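You operate a simulated robot arm through the tools that you are given. There is no shell and no other tool. Be economical: measure what you need, move in short steps, check, and stop when the job is done.

You are at the controls of a simulated robot arm. One attempt, no reset.

JOB
Fill the blue spout pack to the HIGH line and cap it.
Fine: It stays in the holder, spout aside, nothing spilt; the cap has the pack's colour. Where these are worked on the way, their far stop is far enough and under half their travel is too little: spout.

It is judged by the outcome, as a careful person would: the job done as asked, and still so three seconds after it is handed in. It fails if anything else is knocked over, pushed out of place, dropped, spilled or broken. A push-on lid holds only when it is set on centred and level and pressed home; a screw cap is set on level and turned clockwise until tight.

ROBOT AND FRAMES
A 6-joint arm with a two-finger parallel gripper, fixed in place. Base frame: the origin is at the foot of the arm, x ahead of it, y to its left, z up; the work surface is at about z = 800. Lengths are in mm, angles in degrees, forces in N, time in s.
With the tool pointing down near the work surface it reaches from about 260 to 680 mm from the base axis. Its first joint turns from -66.0 to 66.0 degrees. Payload 2.9 kg.
The tool frame sits at the grasp point between the pads (the TCP): z along the fingers, y along the line on which they close. The tips reach 30 mm beyond it. Largest opening 110 mm; finger width 20, thickness 10; the body of the gripper, 48 by 112 mm, starts 55 mm behind the TCP.
Orientation is told as [roll, pitch, yaw] about the base's x, y, z axes, in that order, counted from this pose: with the fingers straight down and closing along the base's y, the tool's x points along the base's -x, its y along +y and its z along -z.

CONTROLS
- The arm moves only by the tool arm_command. Its argument "commands" is text: rows parted by semicolons, each of 6 numbers parted by spaces: the shift along the tool's x, y, z in mm, then the turn, a rotation vector about the tool's x, y, z in degrees. In form: x y z rx ry rz; .... A call has 1 to 12 rows; each row shifts and turns the commanded pose from where the row before left it, along the tool's axes as they then stand. "claw" is the finger opening in mm, from 0 to 110, set as the call begins (left out, the last holds). A row lasts 0.2 s, in which the tool goes at most 50 mm and 8.6 degrees; a call with a longer step from one row to the next is refused whole, and so is a gripper value outside its range. A pose out of reach is approached as far as the arm can. The call stops where the force on the tool passes 70 N (or 10 N more than at its start, if that is more) or the arm is blocked; 0.2 s more then pass. Each finger travels about 108 mm/s and halts on what it meets, pressing with about 40 N; the grip force reading is that of the motor and also rises with nothing between the fingers. The clock runs only during rows and for 0.2 s after the last one: add rows that do not move to give the fingers time. It gives the time, the measured TCP pose, the force on the tool (base axes), the opening and the grip force at its end, in the units of the frame above (readings bear some noise), with the torque about the TCP (base axes, N m) and any sound that the robot's microphone picked up, and new pictures: "views" is both (left out), scene, wrist or none.
- Cameras (640 x 400 px; columns grow to the right, rows downward): "scene" is fixed at [80.2, 431.8, 1399.4]; the picture's right is [-0.75, -0.66, 0.00], its down [-0.28, 0.32, -0.90] and it looks along [0.60, -0.68, -0.43] (base axes); focal length 329 px, centre (320, 200). "wrist" rides on the gripper at [72, 17, -103] in the tool frame; the picture's right is [-0.23, 0.97, 0.00], its down [-0.76, -0.18, -0.62] and it looks along [-0.61, -0.14, 0.78] (tool axes); focal length 222 px, centre (320, 200). There is no depth. A picture from a camera that has moved, and an enlarged one, comes with that camera's place and axes in the base frame and with its lens.
- inspect(camera, box): a new picture of the part [left, top, right, bottom] of that camera's present view, enlarged. It takes no simulated time.
- finish_job(): hands the job in; it is judged then, once.

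Work in short steps. Places have to be worked out from the pictures, the camera data and where the tool is seen: move nearer, look again, correct. Check each grasp and each placing, and mend what went wrong. You have 120 turns and 200 pictures in all, those below and enlarged ones among them. Open the gripper and draw the arm clear of the work before you hand the job in, unless the task says otherwise; then end with one line.

The tools are called as name(argument=value, ...) on one line, values as JSON. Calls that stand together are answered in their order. arm_command: Moves the arm, as the interface text tells. Its arguments: {"type":"object","properties":{"commands":{"type":"string"},"claw":{"type":"number"},"views":{"type":"string","enum":["both","scene","wrist","none"]}},"required":["commands"]} The other tools are called the same way: inspect (camera, box) takes an enlarged picture of a part of a camera's view; finish_job () hands the job in.

At the start:

```text
clock: 0.0
eef_pos: [395.1, -172.9, 1247.3]
ee_rot: [0.0, 0.0, 0.0]
contact_force: [0.3, -1.0, 0.2]
torque: [0.0, -0.01, -0.01]
gripper_width: 109.8
grasp_force: 0.0
```

scene: 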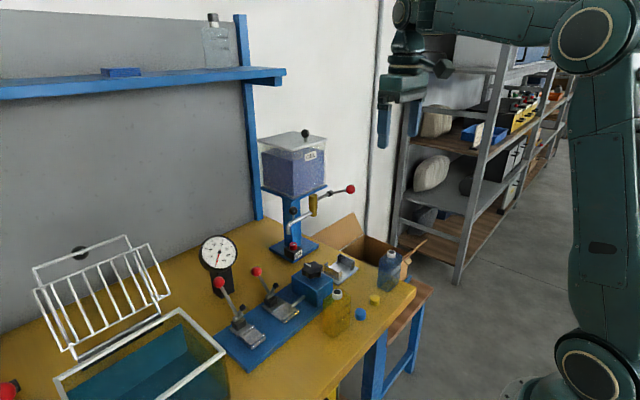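
wrist: 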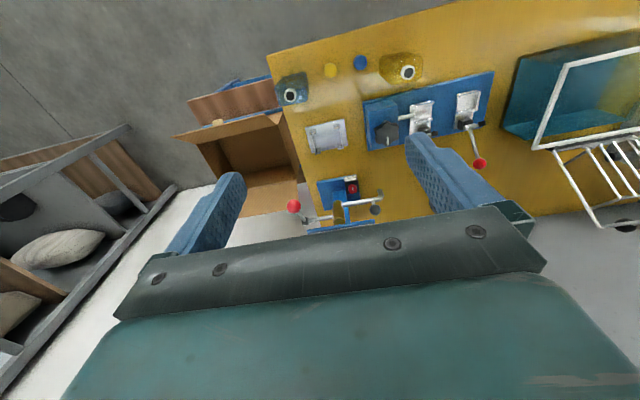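

The scene shows a dispenser tank with spout and lever, two pouches (blue, yellow), caps, and a holder. I enlarge the key areas first.

inspect(camera="scene", box=[240, 120, 370, 270])

inspect(camera="scene", box=[290, 235, 430, 345])

inspect(camera="wrist", box=[260, 40, 460, 240])

```text
2.67 times, centred on (305, 195) of scene
camera zoom: at [80.2, 431.8, 1399.4], right [-0.75, -0.66, 0.0], down [-0.28, 0.32, -0.9], along [0.6, -0.68, -0.43], focal length 878 px, centre (360, 213)
```

zoom: 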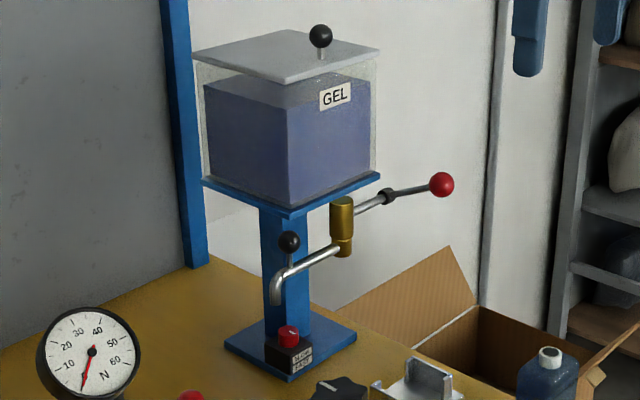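

```text
3.64 times, centred on (360, 290) of scene
camera zoom: at [80.2, 431.8, 1399.4], right [-0.75, -0.66, 0.0], down [-0.28, 0.32, -0.9], along [0.6, -0.68, -0.43], focal length 1197 px, centre (174, -127)
```

zoom: 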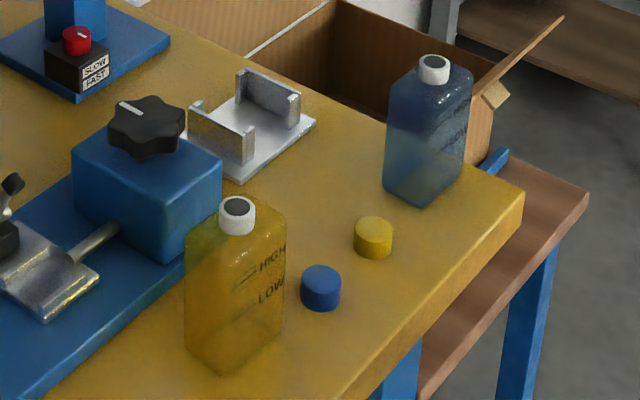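

```text
2.00 times, centred on (360, 140) of wrist
camera zoom: at [323.7, -155.4, 1351.9], right [0.23, 0.97, 0.0], down [0.76, -0.18, 0.62], along [0.61, -0.14, -0.78], focal length 444 px, centre (240, 320)
```

zoom: 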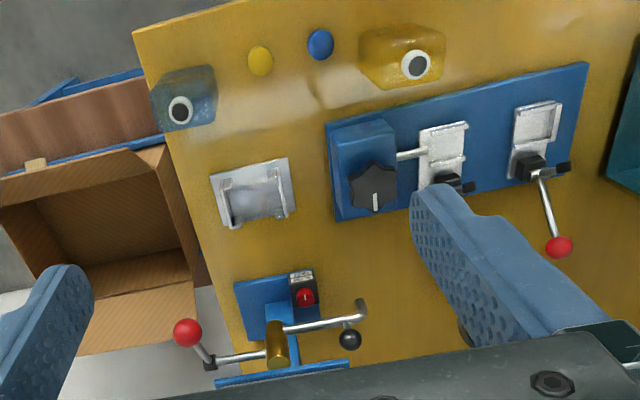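

The spout pivots under the tank at about (652,-189,985) and points +y. The lever's red ball is near (582,-267,1027), the holder near (551,-189), and the blue pack near (415,-232). I bring the wrist camera down towards the pack to measure it.

arm_command(commands="8.4 -5.3 41 0 0 0;8.4 -5.3 41 0 0 0;8.4 -5.3 41 0 0 0;8.4 -5.3 41 0 0 0;8.4 -5.3 41 0 0 0;8.4 -5.3 41 0 0 0", claw=110, views="both")

```text
clock: 1.4
eef_pos: [344.7, -203.2, 1002.3]
ee_rot: [0.0, -0.1, 0.0]
contact_force: [0.5, 0.2, 0.1]
torque: [0.01, 0.03, 0.01]
gripper_width: 110.0
grasp_force: 0.0
camera wrist: at [272.8, -186.5, 1105.0], right [0.23, 0.97, 0.0], down [0.76, -0.18, 0.62], along [0.61, -0.14, -0.78], focal length 222 px, centre (320, 200)
```

scene: 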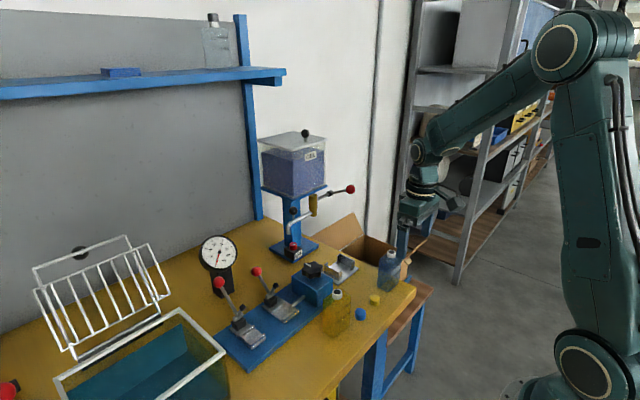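
wrist: 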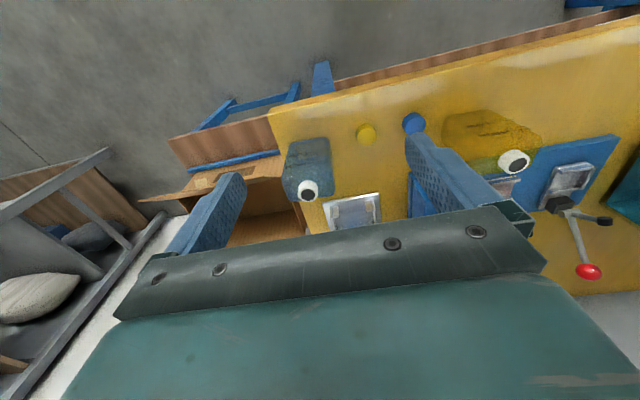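

I zoom in on the pack, holder and caps.

inspect(camera="wrist", box=[255, 100, 445, 240])

inspect(camera="scene", box=[320, 230, 420, 320])

```text
2.86 times, centred on (350, 170) of wrist
camera zoom: at [272.8, -186.5, 1105.0], right [0.23, 0.97, 0.0], down [0.76, -0.18, 0.62], along [0.61, -0.14, -0.78], focal length 635 px, centre (234, 286)
```

zoom: 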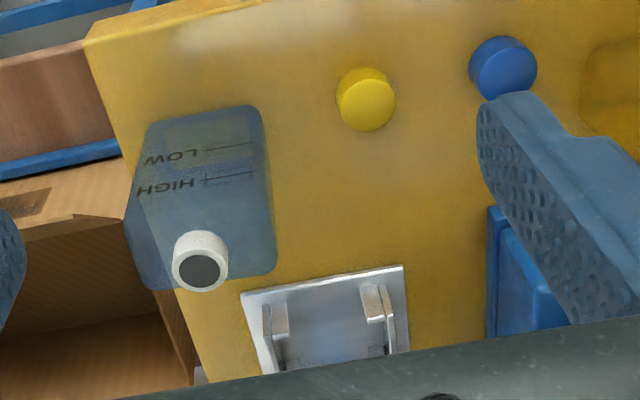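

```text
4.44 times, centred on (370, 275) of scene
camera zoom: at [80.2, 431.8, 1399.4], right [-0.75, -0.66, 0.0], down [-0.28, 0.32, -0.9], along [0.6, -0.68, -0.43], focal length 1463 px, centre (98, -133)
```

zoom: 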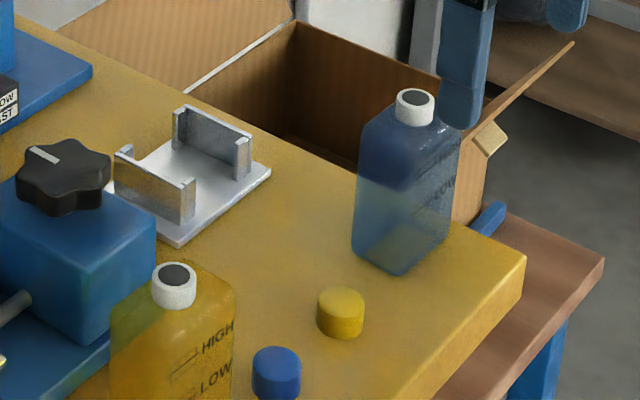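

The blue pack is centred near (419,-234), about 57 mm wide along y and 38 deep, with its neck top near z=905. The holder is a twin-bracket tray at (551,-189), about 25 mm high. I tilt the tool 35° forward so the gripper body stays clear of the tank and lever, then line up behind the pack.

arm_command(commands="0 0 0 0 -7 0;0 0 0 0 -7 0;0 0 0 0 -7 0;0 0 0 0 -7 0;0 0 0 0 -7 0;8.3 -15.5 33.6 0 0 0;8.3 -15.5 33.6 0 0 0;0 0 0 0 0 0", claw=84)

```text
clock: 3.2
eef_pos: [371.7, -234.7, 937.6]
ee_rot: [0.0, -35.1, 0.0]
contact_force: [0.5, 0.4, 0.9]
torque: [0.0, -0.03, 0.02]
gripper_width: 84.1
grasp_force: 0.0
camera wrist: at [253.2, -218.1, 980.3], right [0.19, 0.97, 0.13], down [0.27, -0.18, 0.95], along [0.95, -0.14, -0.29], focal length 222 px, centre (320, 200)
```

scene: 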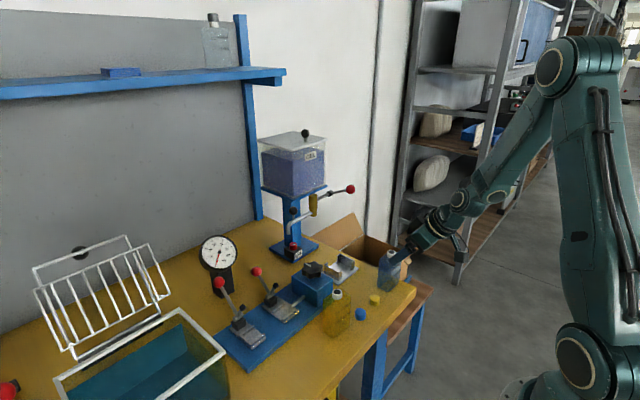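
wrist: 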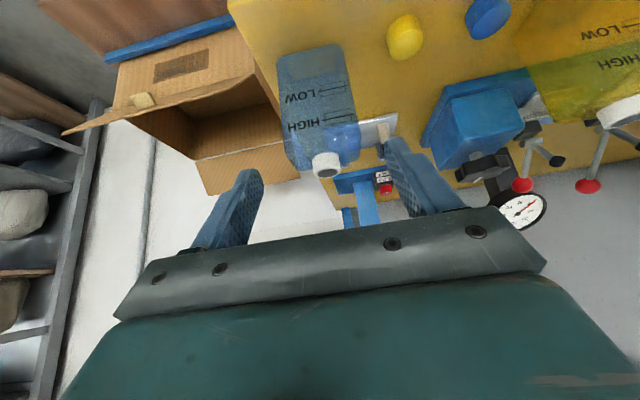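

The pack sits centred between the fingers. I advance 79 mm along the tool axis, then close on it.

arm_command(commands="0.5 0.3 26 0 0 0;0.5 0.2 26 0 0 0;0.3 0 27 0 0 0;0 0 0 0 0 0")

inspect(camera="scene", box=[340, 215, 440, 315])

```text
clock: 4.2
eef_pos: [414.9, -234.0, 872.3]
ee_rot: [0.0, -35.0, 0.0]
contact_force: [-0.3, 0.7, -0.3]
torque: [0.01, -0.02, -0.03]
gripper_width: 84.2
grasp_force: 0.3
camera wrist: at [297.1, -217.5, 914.9], right [0.19, 0.97, 0.13], down [0.27, -0.18, 0.95], along [0.95, -0.14, -0.29], focal length 222 px, centre (320, 200)
```

scene: 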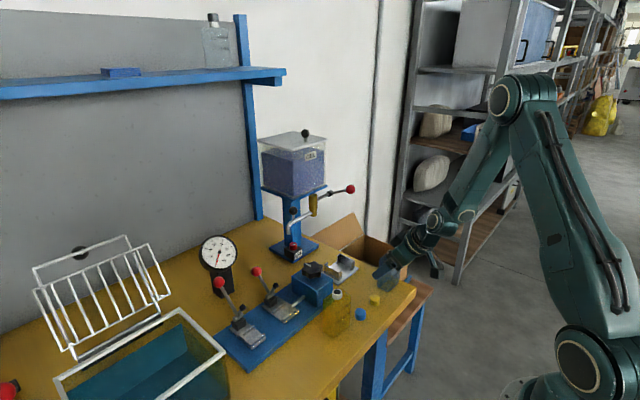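
wrist: 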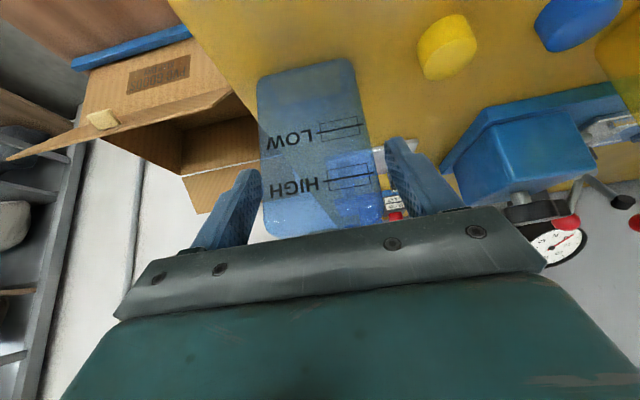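

```text
4.00 times, centred on (390, 265) of scene
camera zoom: at [80.2, 431.8, 1399.4], right [-0.75, -0.66, 0.0], down [-0.28, 0.32, -0.9], along [0.6, -0.68, -0.43], focal length 1317 px, centre (40, -60)
```

zoom: 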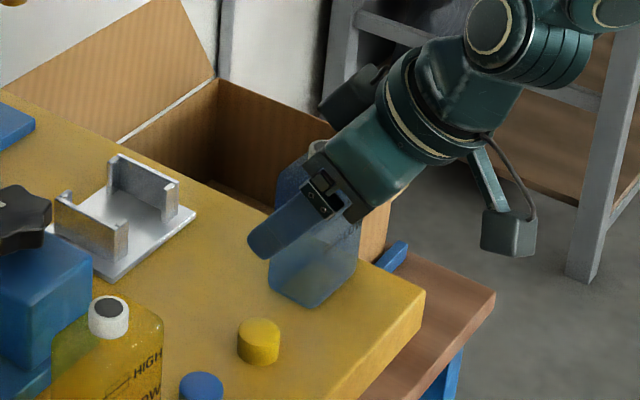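

The fingers straddle the pack at its upper half. I close on it.

arm_command(commands="0 0 0 0 0 0;0 0 0 0 0 0;0 0 0 0 0 0;0 0 0 0 0 0", claw=40, views="wrist")

```text
clock: 5.2
eef_pos: [415.3, -234.2, 872.4]
ee_rot: [0.0, -35.1, 0.0]
contact_force: [0.1, -0.4, -0.4]
torque: [0.01, 0.0, 0.02]
gripper_width: 59.3
grasp_force: 40.5
camera wrist: at [296.8, -217.4, 915.1], right [0.19, 0.97, 0.13], down [0.27, -0.18, 0.95], along [0.95, -0.14, -0.29], focal length 222 px, centre (320, 200)
```

wrist: 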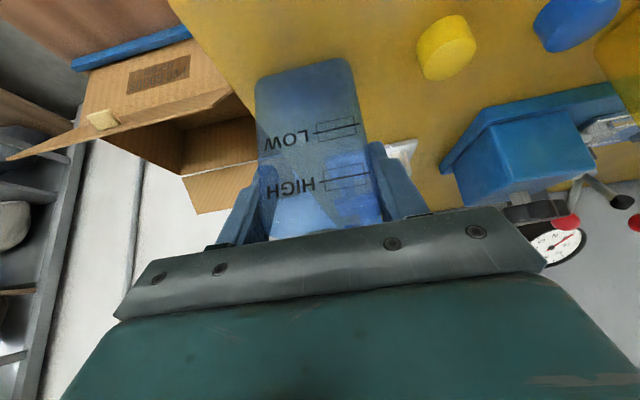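

Gripped at 59 mm. I lift 60 mm straight up.

arm_command(commands="-8.6 0 -12.3 0 0 0;-8.6 0 -12.3 0 0 0;-8.6 0 -12.3 0 0 0;-8.6 0 -12.3 0 0 0;0 0 0 0 0 0")

inspect(camera="scene", box=[310, 205, 430, 305])

```text
clock: 6.4
eef_pos: [414.2, -232.8, 932.8]
ee_rot: [0.0, -35.0, 0.0]
contact_force: [1.2, 0.0, -0.4]
torque: [0.02, 0.01, 0.02]
gripper_width: 59.2
grasp_force: 39.9
camera wrist: at [296.1, -217.4, 975.7], right [0.19, 0.97, 0.13], down [0.27, -0.18, 0.95], along [0.95, -0.14, -0.29], focal length 222 px, centre (320, 200)
```

scene: 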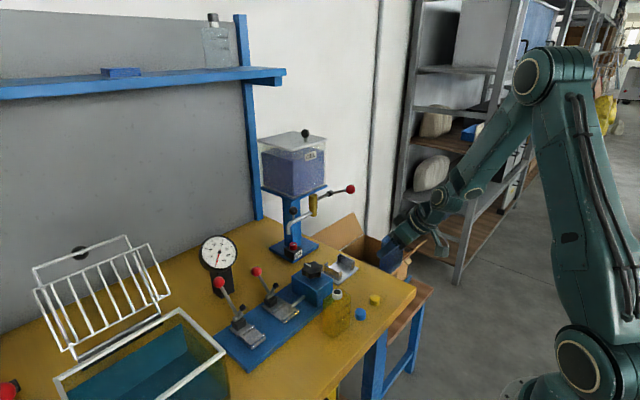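
wrist: 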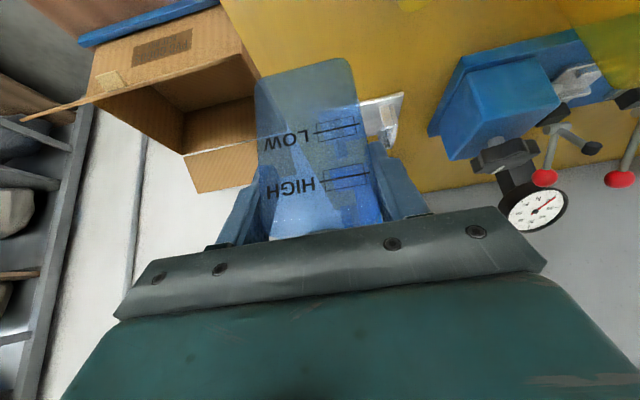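

```text
4.00 times, centred on (370, 255) of scene
camera zoom: at [80.2, 431.8, 1399.4], right [-0.75, -0.66, 0.0], down [-0.28, 0.32, -0.9], along [0.6, -0.68, -0.43], focal length 1317 px, centre (120, -20)
```

zoom: 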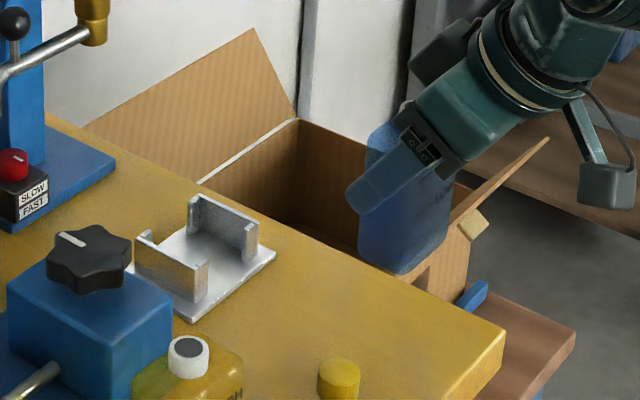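

Pack is held rigidly. I carry it to just in front of and above the holder and look.

arm_command(commands="-22 9 12.5 0 0 0;-22 9 12.5 0 0 0;-22 9 12.5 0 0 0;-22 9 12.5 0 0 0;-22 9 12.5 0 0 0;0 0 0 0 0 0")

inspect(camera="scene", box=[270, 170, 390, 290])

inspect(camera="wrist", box=[220, 0, 440, 160])

```text
clock: 7.8
eef_pos: [538.9, -189.0, 943.5]
ee_rot: [-0.1, -34.9, 0.0]
contact_force: [0.7, -0.5, -1.0]
torque: [0.05, -0.01, 0.02]
gripper_width: 59.5
grasp_force: 40.2
camera wrist: at [422.1, -172.1, 987.5], right [0.19, 0.97, 0.13], down [0.27, -0.18, 0.95], along [0.95, -0.14, -0.29], focal length 222 px, centre (320, 200)
```

scene: 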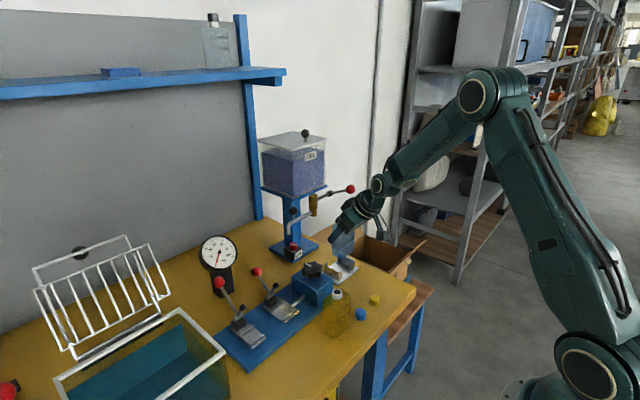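
wrist: 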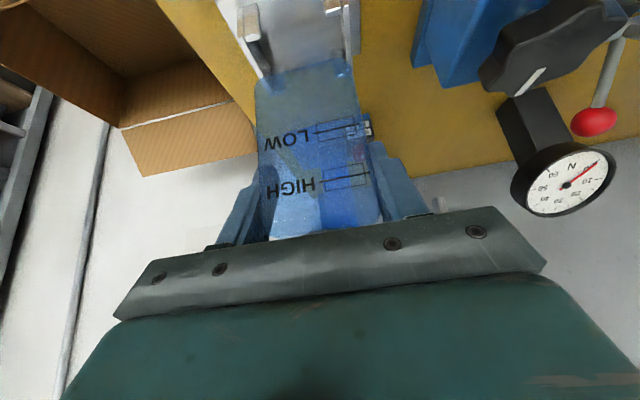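

```text
3.33 times, centred on (330, 230) of scene
camera zoom: at [80.2, 431.8, 1399.4], right [-0.75, -0.66, 0.0], down [-0.28, 0.32, -0.9], along [0.6, -0.68, -0.43], focal length 1097 px, centre (287, 100)
```

zoom: 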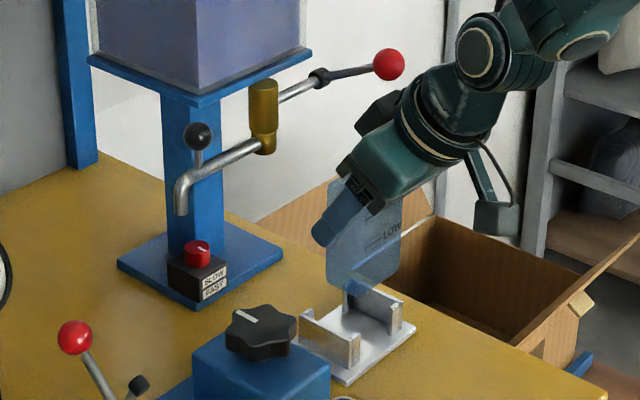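

```text
2.50 times, centred on (330, 80) of wrist
camera zoom: at [422.1, -172.1, 987.5], right [0.19, 0.97, 0.13], down [0.27, -0.18, 0.95], along [0.95, -0.14, -0.29], focal length 555 px, centre (295, 500)
```

zoom: 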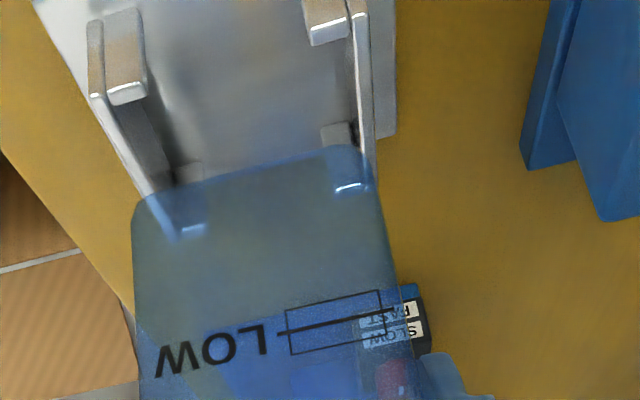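

Brackets measured: outer y −230…−152, x 532…590, so the pocket centre is (561,−191.5). The pack centre is about 4 mm ahead of the TCP. I move over the pocket and lower to just above the bracket tops.

arm_command(commands="-14.4 -2.5 10.1 0 0 0;10.9 0 15.6 0 0 0;10.9 0 15.6 0 0 0;0 0 0 0 0 0")

inspect(camera="scene", box=[310, 215, 390, 285])

inspect(camera="wrist", box=[230, 0, 400, 120])

```text
clock: 8.8
eef_pos: [558.4, -193.4, 909.3]
ee_rot: [-0.1, -35.1, 0.1]
contact_force: [-2.7, 0.4, 9.0]
torque: [-0.14, 0.06, -0.06]
gripper_width: 59.4
grasp_force: 40.1
camera wrist: at [440.1, -175.2, 950.4], right [0.19, 0.97, 0.13], down [0.26, -0.18, 0.95], along [0.95, -0.14, -0.29], focal length 222 px, centre (320, 200)
```

scene: 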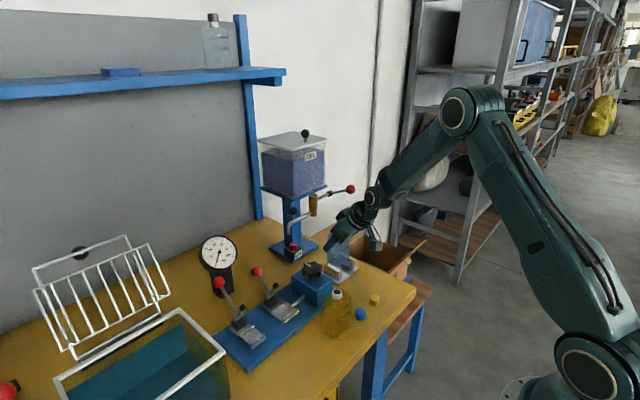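
wrist: 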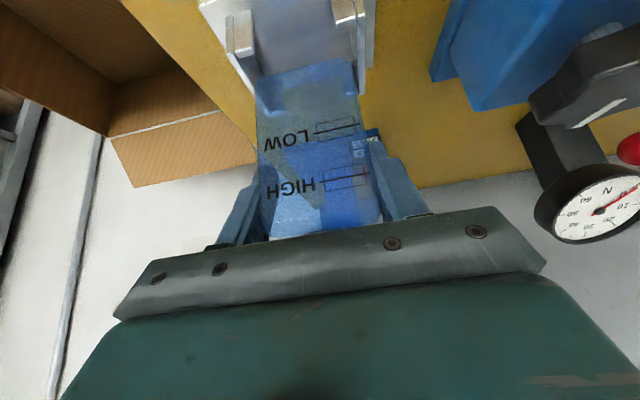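

```text
5.71 times, centred on (350, 250) of scene
camera zoom: at [80.0, 431.9, 1399.4], right [-0.75, -0.66, 0.0], down [-0.28, 0.32, -0.9], along [0.6, -0.68, -0.43], focal length 1881 px, centre (149, -86)
```

zoom: 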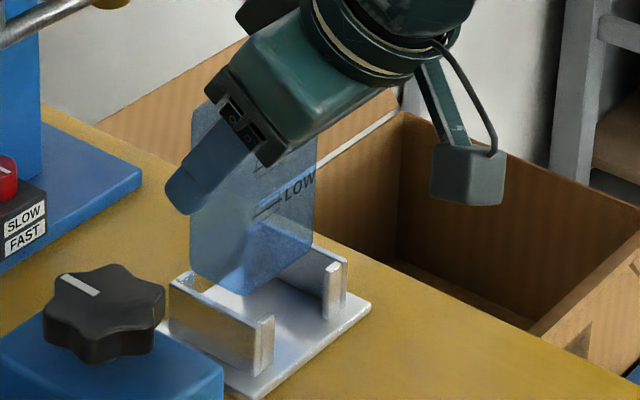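

```text
3.33 times, centred on (315, 60) of wrist
camera zoom: at [440.1, -175.2, 950.4], right [0.19, 0.97, 0.13], down [0.26, -0.18, 0.95], along [0.95, -0.14, -0.29], focal length 740 px, centre (337, 667)
```

zoom: 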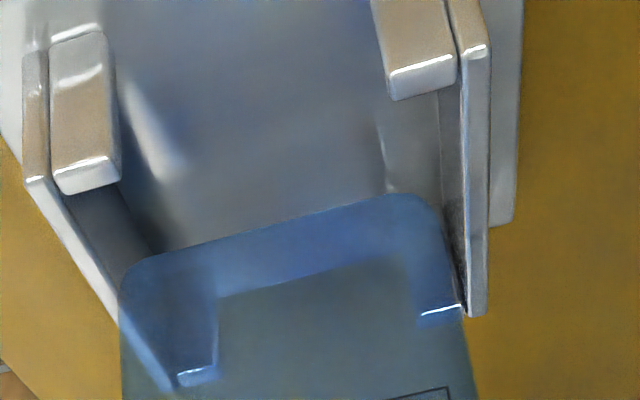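

9 N upward: the pack bottom touched a rear flange, so the bracket tops are near z≈836 and the true pocket centre is about (549,−189). I lift 10 mm, shift back 12 mm, and look.

arm_command(commands="-5.45 0 -7.8 0 0 0;9.8 2 -6.9 0 0 0;0 0 0 0 0 0")

inspect(camera="scene", box=[310, 215, 390, 285])

inspect(camera="wrist", box=[230, 0, 400, 120])

```text
clock: 9.6
eef_pos: [546.5, -188.9, 915.2]
ee_rot: [0.0, -34.9, 0.1]
contact_force: [-0.8, -0.1, -1.4]
torque: [0.01, 0.03, 0.01]
gripper_width: 59.4
grasp_force: 39.8
camera wrist: at [427.7, -172.8, 958.5], right [0.19, 0.97, 0.13], down [0.27, -0.18, 0.95], along [0.95, -0.14, -0.29], focal length 222 px, centre (320, 200)
```

scene: 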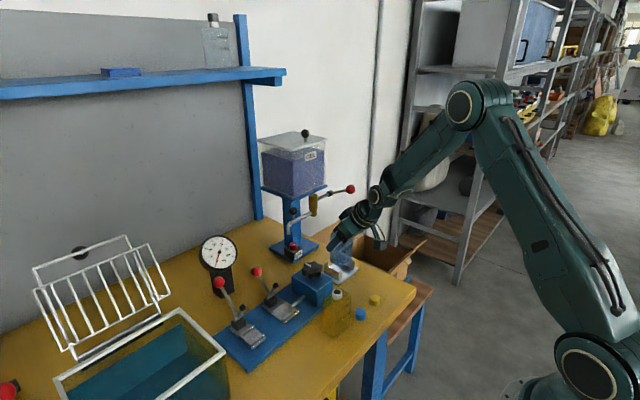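
wrist: 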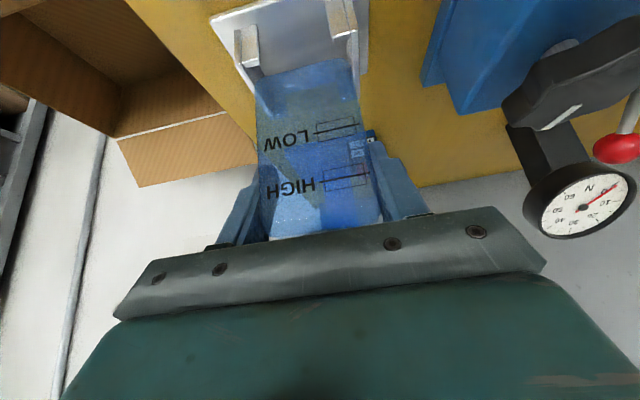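

```text
5.71 times, centred on (350, 250) of scene
camera zoom: at [80.2, 431.8, 1399.4], right [-0.75, -0.66, 0.0], down [-0.28, 0.32, -0.9], along [0.6, -0.68, -0.43], focal length 1881 px, centre (149, -86)
```

zoom: 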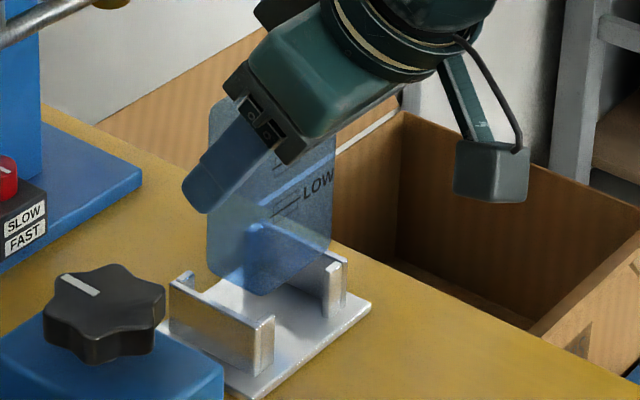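

```text
3.33 times, centred on (315, 60) of wrist
camera zoom: at [427.7, -172.8, 958.5], right [0.19, 0.97, 0.13], down [0.27, -0.18, 0.95], along [0.95, -0.14, -0.29], focal length 740 px, centre (337, 667)
```

zoom: 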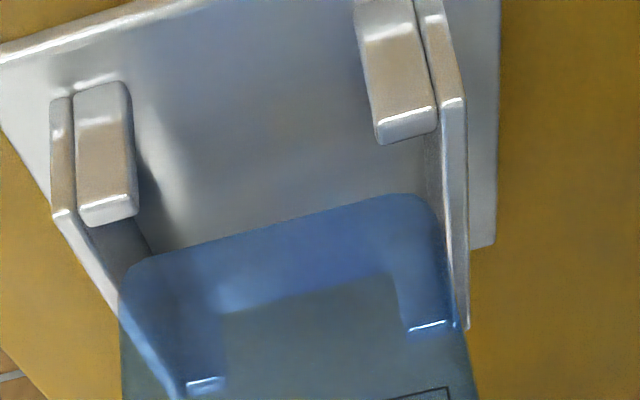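

With bracket top z≈836, the pocket inner x is about 531–572, y-centre −190, and the pack front is at 532.5. That lines up. I shift 1 mm in y and descend gently in small steps.

arm_command(commands="0 -1 0 0 0 0;2.9 0 4.1 0 0 0;2.9 0 4.1 0 0 0;2.3 0 3.3 0 0 0;0 0 0 0 0 0")

inspect(camera="scene", box=[310, 215, 390, 285])

inspect(camera="wrist", box=[230, 0, 400, 120])

```text
clock: 10.8
eef_pos: [548.9, -191.3, 905.9]
ee_rot: [-0.3, -35.7, 0.2]
contact_force: [4.0, 4.2, 33.3]
torque: [0.11, 0.51, -0.02]
gripper_width: 59.4
grasp_force: 39.9
camera wrist: at [429.7, -174.4, 947.8], right [0.18, 0.97, 0.13], down [0.25, -0.17, 0.95], along [0.95, -0.14, -0.28], focal length 222 px, centre (320, 200)
```

scene: 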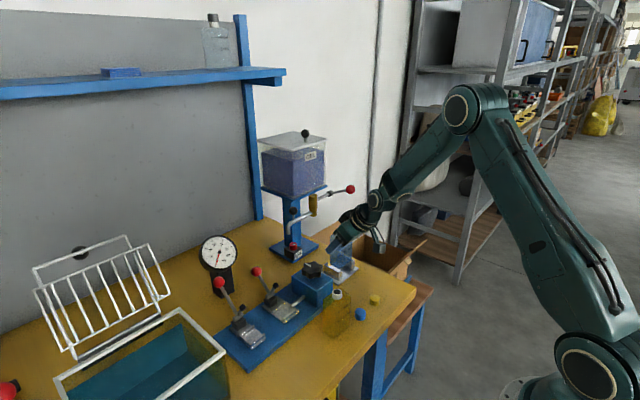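
wrist: 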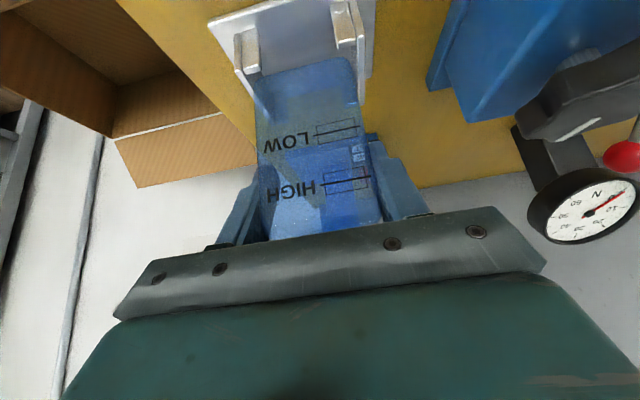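

```text
5.71 times, centred on (350, 250) of scene
camera zoom: at [79.7, 432.1, 1399.4], right [-0.75, -0.66, 0.0], down [-0.28, 0.32, -0.9], along [0.6, -0.68, -0.43], focal length 1881 px, centre (149, -86)
```

zoom: 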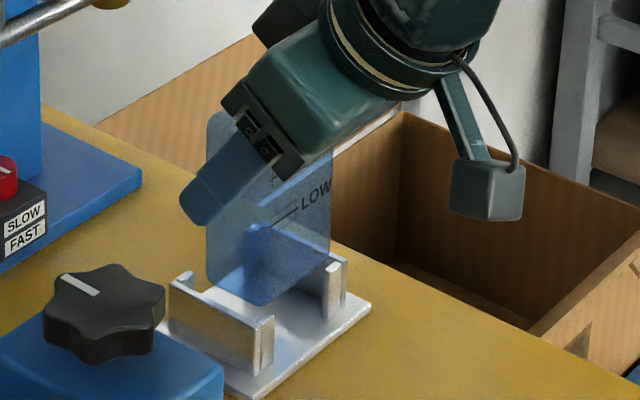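

```text
3.33 times, centred on (315, 60) of wrist
camera zoom: at [429.7, -174.4, 947.8], right [0.18, 0.97, 0.13], down [0.25, -0.17, 0.95], along [0.95, -0.14, -0.28], focal length 740 px, centre (337, 667)
```

zoom: 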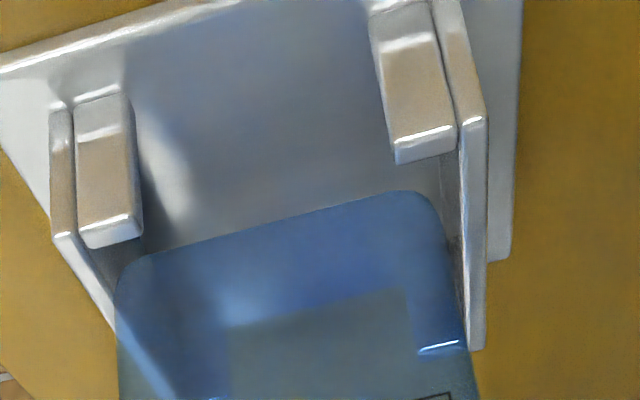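

Blocked at 33 N, with the torque showing contact at the front flange. The first try hit the rear, so the slot lies between. I lift 6 mm, shift +6 mm in x, and descend again.

arm_command(commands="-3.4 0 -4.9 0 0 0;-4.9 0 3.4 0 0 0;0 0 0 0 0 0;2.3 0 3.3 0 0 0;2.3 0 3.3 0 0 0;2.3 0 3.3 0 0 0;0 0 0 0 0 0", views="none")

inspect(camera="scene", box=[310, 215, 390, 285])

inspect(camera="wrist", box=[230, 0, 400, 120])

```text
clock: 12.4
eef_pos: [550.4, -192.7, 894.6]
ee_rot: [0.0, -35.0, 0.0]
contact_force: [-0.3, 0.2, -0.9]
torque: [0.02, 0.01, 0.01]
gripper_width: 59.3
grasp_force: 39.4
```

```text
5.71 times, centred on (350, 250) of scene
camera zoom: at [80.2, 431.8, 1399.4], right [-0.75, -0.66, 0.0], down [-0.28, 0.32, -0.9], along [0.6, -0.68, -0.43], focal length 1881 px, centre (149, -86)
```

zoom: 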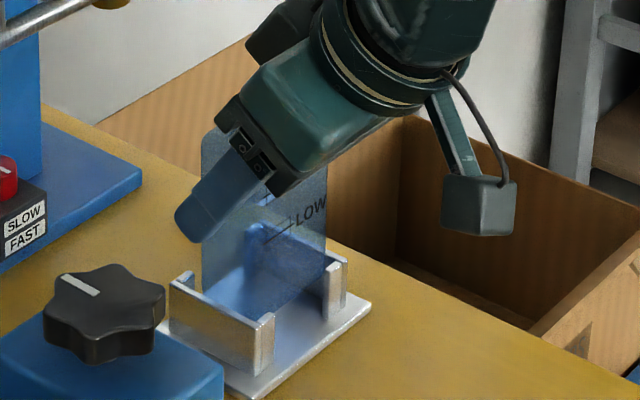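

```text
3.33 times, centred on (315, 60) of wrist
camera zoom: at [433.3, -174.1, 938.5], right [0.19, 0.97, 0.13], down [0.27, -0.18, 0.95], along [0.95, -0.14, -0.29], focal length 740 px, centre (337, 667)
```

zoom: 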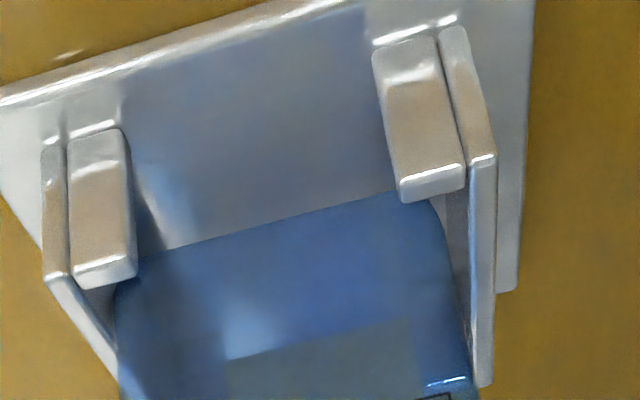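

The pack is in the slot with no force. I lower the remaining 18 mm, with a +1.5 mm y centring.

arm_command(commands="0 1.5 0 0 0 0;2.9 0 4.1 0 0 0;2.9 0 4.1 0 0 0;1.7 0 2.5 0 0 0;1.7 0 2.5 0 0 0;0.6 0 0.8 0 0 0;0 0 0 0 0 0", views="none")

inspect(camera="scene", box=[310, 215, 390, 285])

inspect(camera="wrist", box=[230, 0, 400, 120])

```text
clock: 14.0
eef_pos: [550.3, -189.7, 877.7]
ee_rot: [0.0, -35.0, 0.0]
contact_force: [0.8, 0.0, -1.1]
torque: [-0.01, -0.01, -0.02]
gripper_width: 59.4
grasp_force: 39.9
```

```text
5.71 times, centred on (350, 250) of scene
camera zoom: at [80.2, 431.8, 1399.4], right [-0.75, -0.66, 0.0], down [-0.28, 0.32, -0.9], along [0.6, -0.68, -0.43], focal length 1881 px, centre (149, -86)
```

zoom: 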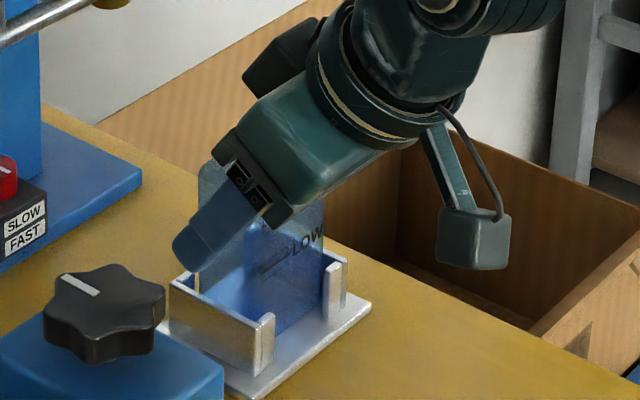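

```text
3.33 times, centred on (315, 60) of wrist
camera zoom: at [433.5, -172.7, 921.7], right [0.19, 0.97, 0.13], down [0.27, -0.18, 0.95], along [0.95, -0.14, -0.29], focal length 740 px, centre (337, 667)
```

zoom: 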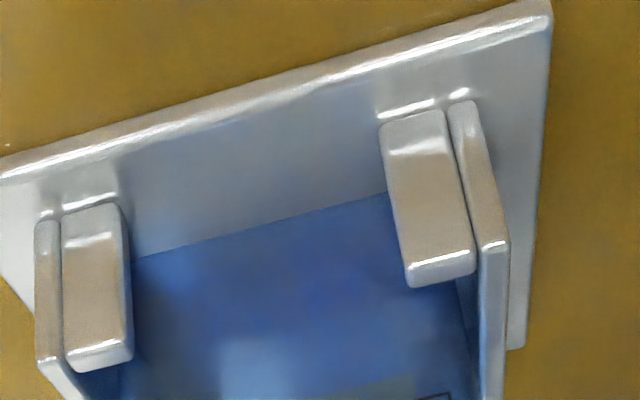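

Still no floor contact. I lower in 1 mm steps.

arm_command(commands="0.57 0 0.82 0 0 0;0.57 0 0.82 0 0 0;0.57 0 0.82 0 0 0;0 0 0 0 0 0", views="none")

```text
clock: 15.0
eef_pos: [551.8, -190.6, 877.5]
ee_rot: [-0.2, -35.2, 0.1]
contact_force: [-2.4, 0.6, 9.5]
torque: [-0.06, -0.01, 0.02]
gripper_width: 59.2
grasp_force: 40.3
```

Floor contact (9.5 N): it is seated. I release to 84 mm and back out along the tool axis.

arm_command(commands="-0.57 0 -0.82 0 0 0;0 0 0 0 0 0;0 0 0 0 0 0;0 0 -20 0 0 0;0 0 -40 0 0 0;0 0 -40 0 0 0;0 0 -30 0 0 0;0 0 0 0 0 0", claw=86)

inspect(camera="scene", box=[270, 175, 390, 285])

inspect(camera="wrist", box=[220, 40, 460, 220])

```text
clock: 16.8
eef_pos: [476.3, -189.9, 983.5]
ee_rot: [-0.1, -35.0, 0.0]
contact_force: [0.3, 0.6, 0.5]
torque: [0.02, 0.02, 0.0]
gripper_width: 85.8
grasp_force: 0.1
camera wrist: at [358.7, -172.5, 1026.7], right [0.19, 0.97, 0.13], down [0.27, -0.18, 0.95], along [0.95, -0.14, -0.29], focal length 222 px, centre (320, 200)
```

scene: 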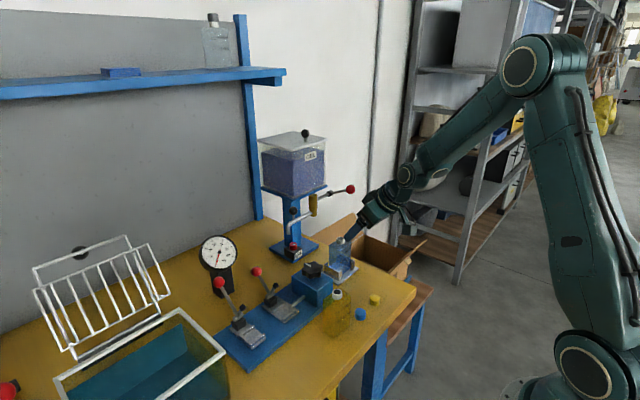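
wrist: 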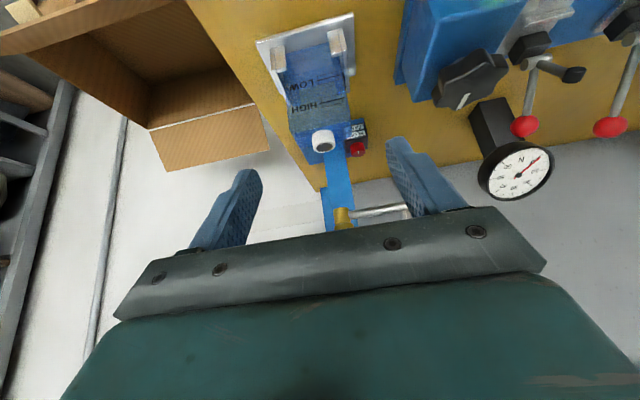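

```text
3.64 times, centred on (330, 230) of scene
camera zoom: at [80.2, 431.8, 1399.4], right [-0.75, -0.66, 0.0], down [-0.28, 0.32, -0.9], along [0.6, -0.68, -0.43], focal length 1197 px, centre (284, 91)
```

zoom: 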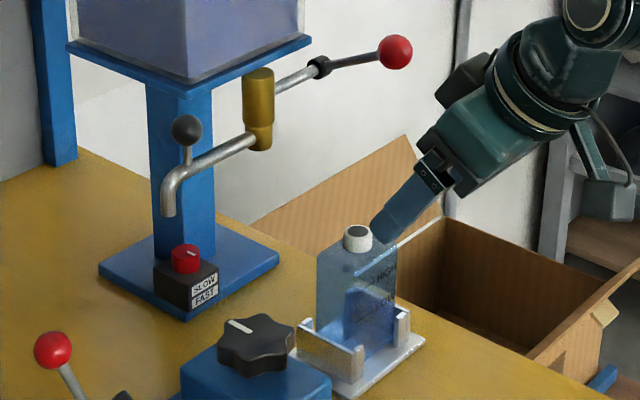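

```text
2.22 times, centred on (340, 130) of wrist
camera zoom: at [358.7, -172.5, 1026.7], right [0.19, 0.97, 0.13], down [0.27, -0.18, 0.95], along [0.95, -0.14, -0.29], focal length 494 px, centre (276, 356)
```

zoom: 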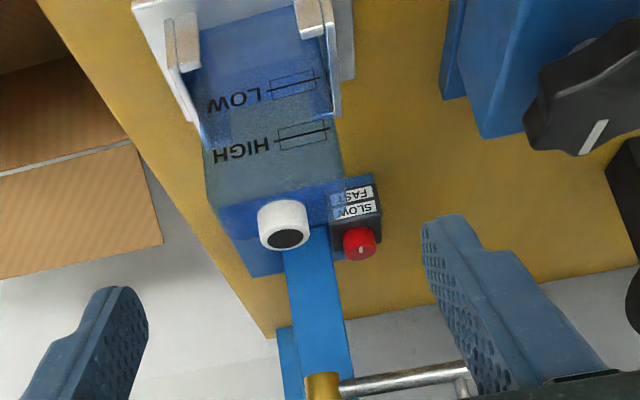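

Pack sits upright in the holder. Next is the spout: I tilt further (60°) and move in front of the black knob to locate it precisely. I also check the SLOW/FAST selector.

arm_command(commands="-19.7 26.7 9.1 0 0 0;-19.7 26.7 9.1 0 0 0;-19.7 26.7 9.1 0 0 0;0 0 0 0 -8.4 0;0 0 0 0 -8.3 0;0 0 0 0 -8.3 0;0 0 0 0 0 0", claw=50)

inspect(camera="wrist", box=[220, 40, 460, 220])

inspect(camera="scene", box=[270, 180, 350, 270])

```text
clock: 18.4
eef_pos: [540.9, -109.7, 994.5]
ee_rot: [0.0, -60.1, 0.0]
contact_force: [0.7, 0.1, 0.2]
torque: [0.0, -0.03, 0.02]
gripper_width: 50.3
grasp_force: 0.1
camera wrist: at [416.1, -92.6, 983.7], right [0.11, 0.97, 0.2], down [-0.16, -0.18, 0.97], along [0.98, -0.14, 0.14], focal length 222 px, centre (320, 200)
```

scene: 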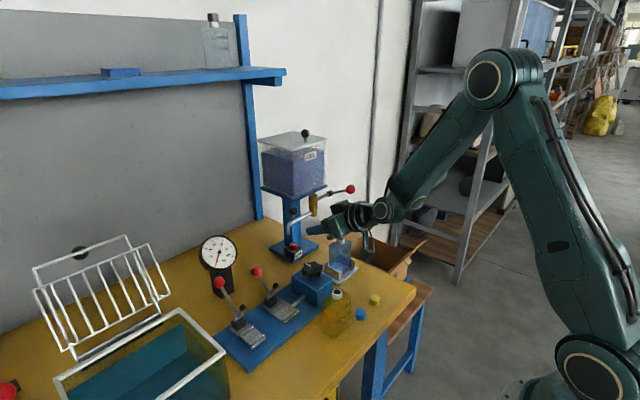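
wrist: 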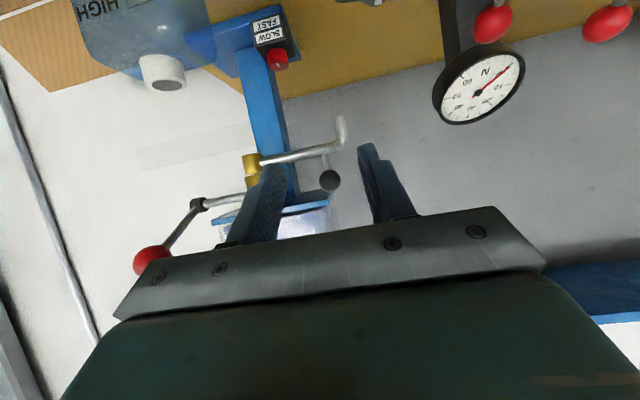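

```text
2.22 times, centred on (340, 130) of wrist
camera zoom: at [416.1, -92.6, 983.7], right [0.11, 0.97, 0.2], down [-0.16, -0.18, 0.97], along [0.98, -0.14, 0.14], focal length 494 px, centre (276, 356)
```

zoom: 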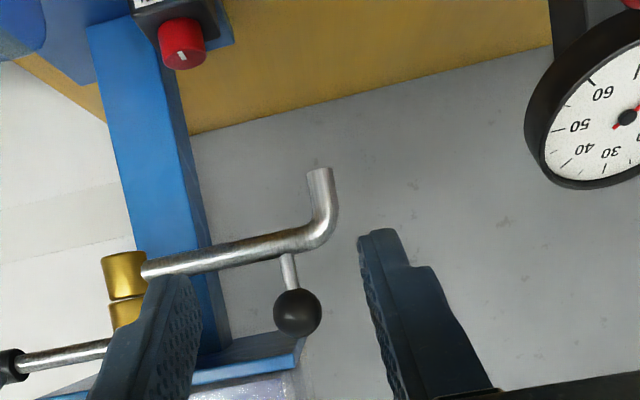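

```text
4.44 times, centred on (310, 225) of scene
camera zoom: at [80.2, 431.8, 1399.4], right [-0.75, -0.66, 0.0], down [-0.28, 0.32, -0.9], along [0.6, -0.68, -0.43], focal length 1463 px, centre (364, 89)
```

zoom: 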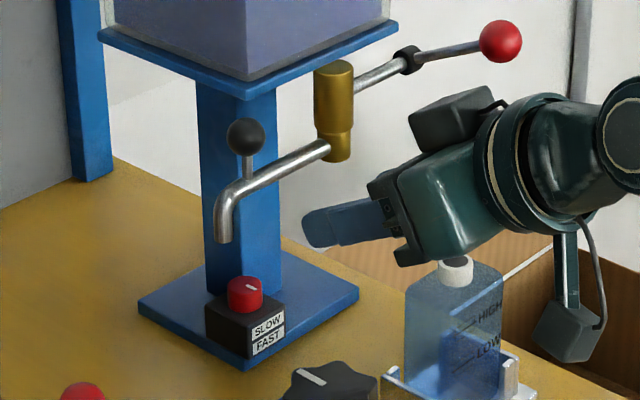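

The knob centre is at (654,−112,997), and the spout tip radius is 99 mm, which lands over the pocket when swung to −x. I advance so the knob lies between the pads.

arm_command(commands="-14.6 -0.6 22.1 0 0 0;-14.6 -0.6 22.1 0 0 0;-14.6 -0.6 22.1 0 0 0;-14.6 -0.6 22.1 0 0 0;0 0 0 0 0 0", views="none")

inspect(camera="wrist", box=[220, 40, 460, 220])

inspect(camera="scene", box=[270, 180, 350, 270])

```text
clock: 19.6
eef_pos: [648.1, -112.3, 1000.8]
ee_rot: [0.0, -60.0, -0.1]
contact_force: [0.3, -0.5, 0.2]
torque: [-0.01, -0.01, 0.0]
gripper_width: 50.2
grasp_force: 0.0
```

```text
2.22 times, centred on (340, 130) of wrist
camera zoom: at [522.5, -94.9, 990.1], right [0.11, 0.97, 0.2], down [-0.16, -0.18, 0.97], along [0.98, -0.14, 0.13], focal length 494 px, centre (276, 356)
```

zoom: 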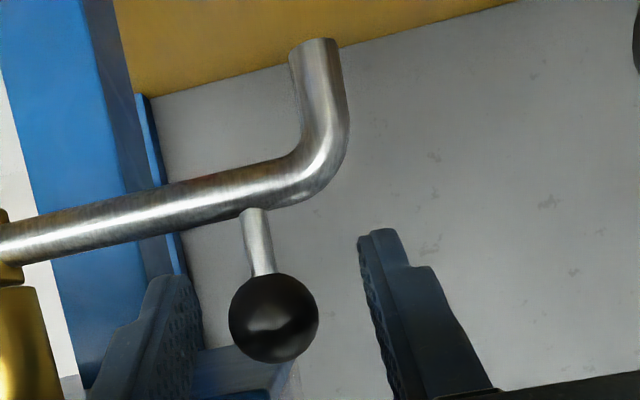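

```text
4.44 times, centred on (310, 225) of scene
camera zoom: at [80.2, 431.8, 1399.4], right [-0.75, -0.66, 0.0], down [-0.28, 0.32, -0.9], along [0.6, -0.68, -0.43], focal length 1463 px, centre (364, 89)
```

zoom: 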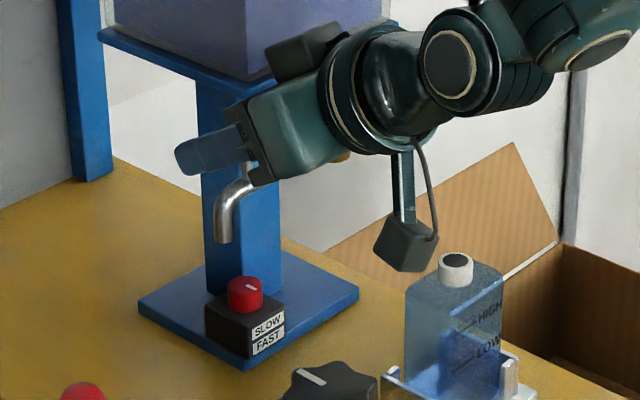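

Knob is between the pads, so I close on it.

arm_command(commands="0 0 0 0 0 0;0 0 0 0 0 0;0 0 0 0 0 0", claw=5, views="none")

inspect(camera="wrist", box=[220, 40, 460, 220])

```text
clock: 20.4
eef_pos: [647.2, -111.2, 1000.7]
ee_rot: [0.1, -60.0, 0.0]
contact_force: [1.3, -2.9, -0.9]
torque: [-0.06, -0.02, 0.1]
gripper_width: 23.0
grasp_force: 46.0
```

```text
2.22 times, centred on (340, 130) of wrist
camera zoom: at [522.3, -95.1, 990.1], right [0.11, 0.97, 0.2], down [-0.16, -0.18, 0.97], along [0.98, -0.14, 0.13], focal length 494 px, centre (276, 356)
```

zoom: 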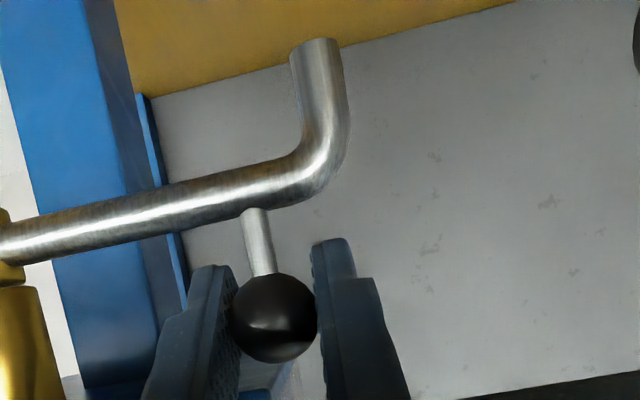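

Ball is gripped (23 mm). I swing it along the arc towards −x; first 45°.

arm_command(commands="5 -0.8 -8.6 0 0 0;5 -1.8 -8.6 0 0 0;4.8 -3.4 -8.3 0 0 0;4.5 -4.3 -7.8 0 0 0;4.2 -5.7 -7.2 0 0 0;3.75 -6.6 -6.6 0 0 0;0 0 0 0 0 0", views="none")

inspect(camera="wrist", box=[180, 20, 460, 220])

```text
clock: 22.0
eef_pos: [591.8, -131.0, 1000.7]
ee_rot: [0.6, -60.0, -0.1]
contact_force: [-20.1, 26.1, 8.5]
torque: [-0.02, 0.72, 0.34]
gripper_width: 22.9
grasp_force: 45.1
```

```text
2.00 times, centred on (320, 120) of wrist
camera zoom: at [466.2, -114.9, 990.2], right [0.11, 0.97, 0.2], down [-0.16, -0.18, 0.97], along [0.98, -0.14, 0.13], focal length 444 px, centre (320, 360)
```

zoom: 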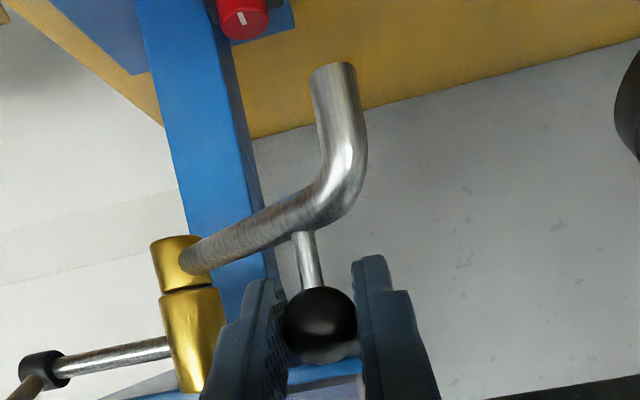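

It is swinging; the 30 N reaction is radially outward, so my arc radius is a little small. I correct 2.5 mm outward and continue to about 165°.

arm_command(commands="0.9 1.8 -1.6 0 0 0;3.35 -7.7 -5.8 0 0 0;3.05 -8.8 -5.3 0 0 0;0 0 0 0 0 0", views="none")

```text
clock: 23.0
eef_pos: [576.3, -149.0, 1001.2]
ee_rot: [-0.2, -60.0, -0.1]
contact_force: [-12.8, 10.6, 0.5]
torque: [0.07, -0.19, 0.27]
gripper_width: 23.1
grasp_force: 45.4
```

Path fits a pivot about (652,−192.5) with R≈81. I continue the last 32° to the stop, slowly.

arm_command(commands="3.95 -12.2 -6.8 0 0 0;2.2 -15 -3.8 0 0 0;0.75 -12 -1.3 0 0 0;0 0 0 0 0 0", views="none")

inspect(camera="wrist", box=[180, 20, 460, 220])

inspect(camera="scene", box=[280, 180, 380, 280])

```text
clock: 24.0
eef_pos: [564.1, -188.9, 1000.8]
ee_rot: [-0.1, -60.1, 0.0]
contact_force: [-1.4, 1.5, 0.1]
torque: [-0.03, -0.11, 0.14]
gripper_width: 23.0
grasp_force: 45.4
```

```text
2.00 times, centred on (320, 120) of wrist
camera zoom: at [439.0, -172.2, 990.2], right [0.11, 0.97, 0.2], down [-0.16, -0.18, 0.97], along [0.98, -0.14, 0.14], focal length 444 px, centre (320, 360)
```

zoom: 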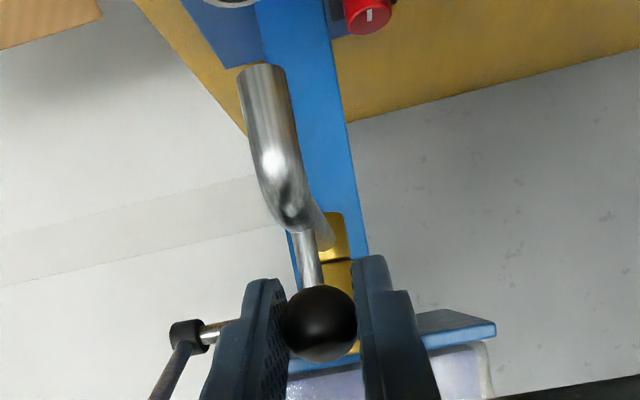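

```text
4.00 times, centred on (330, 230) of scene
camera zoom: at [80.2, 431.8, 1399.4], right [-0.75, -0.66, 0.0], down [-0.28, 0.32, -0.9], along [0.6, -0.68, -0.43], focal length 1317 px, centre (280, 80)
```

zoom: 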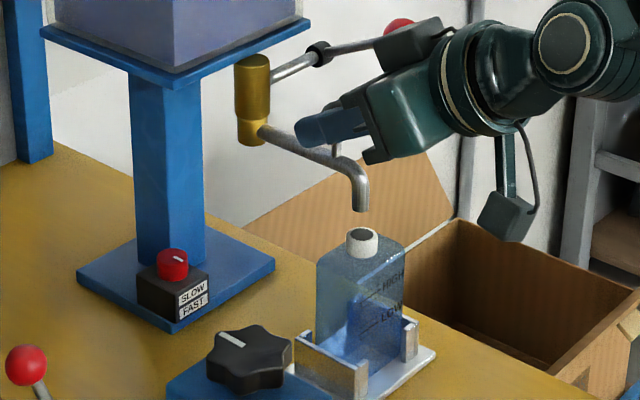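

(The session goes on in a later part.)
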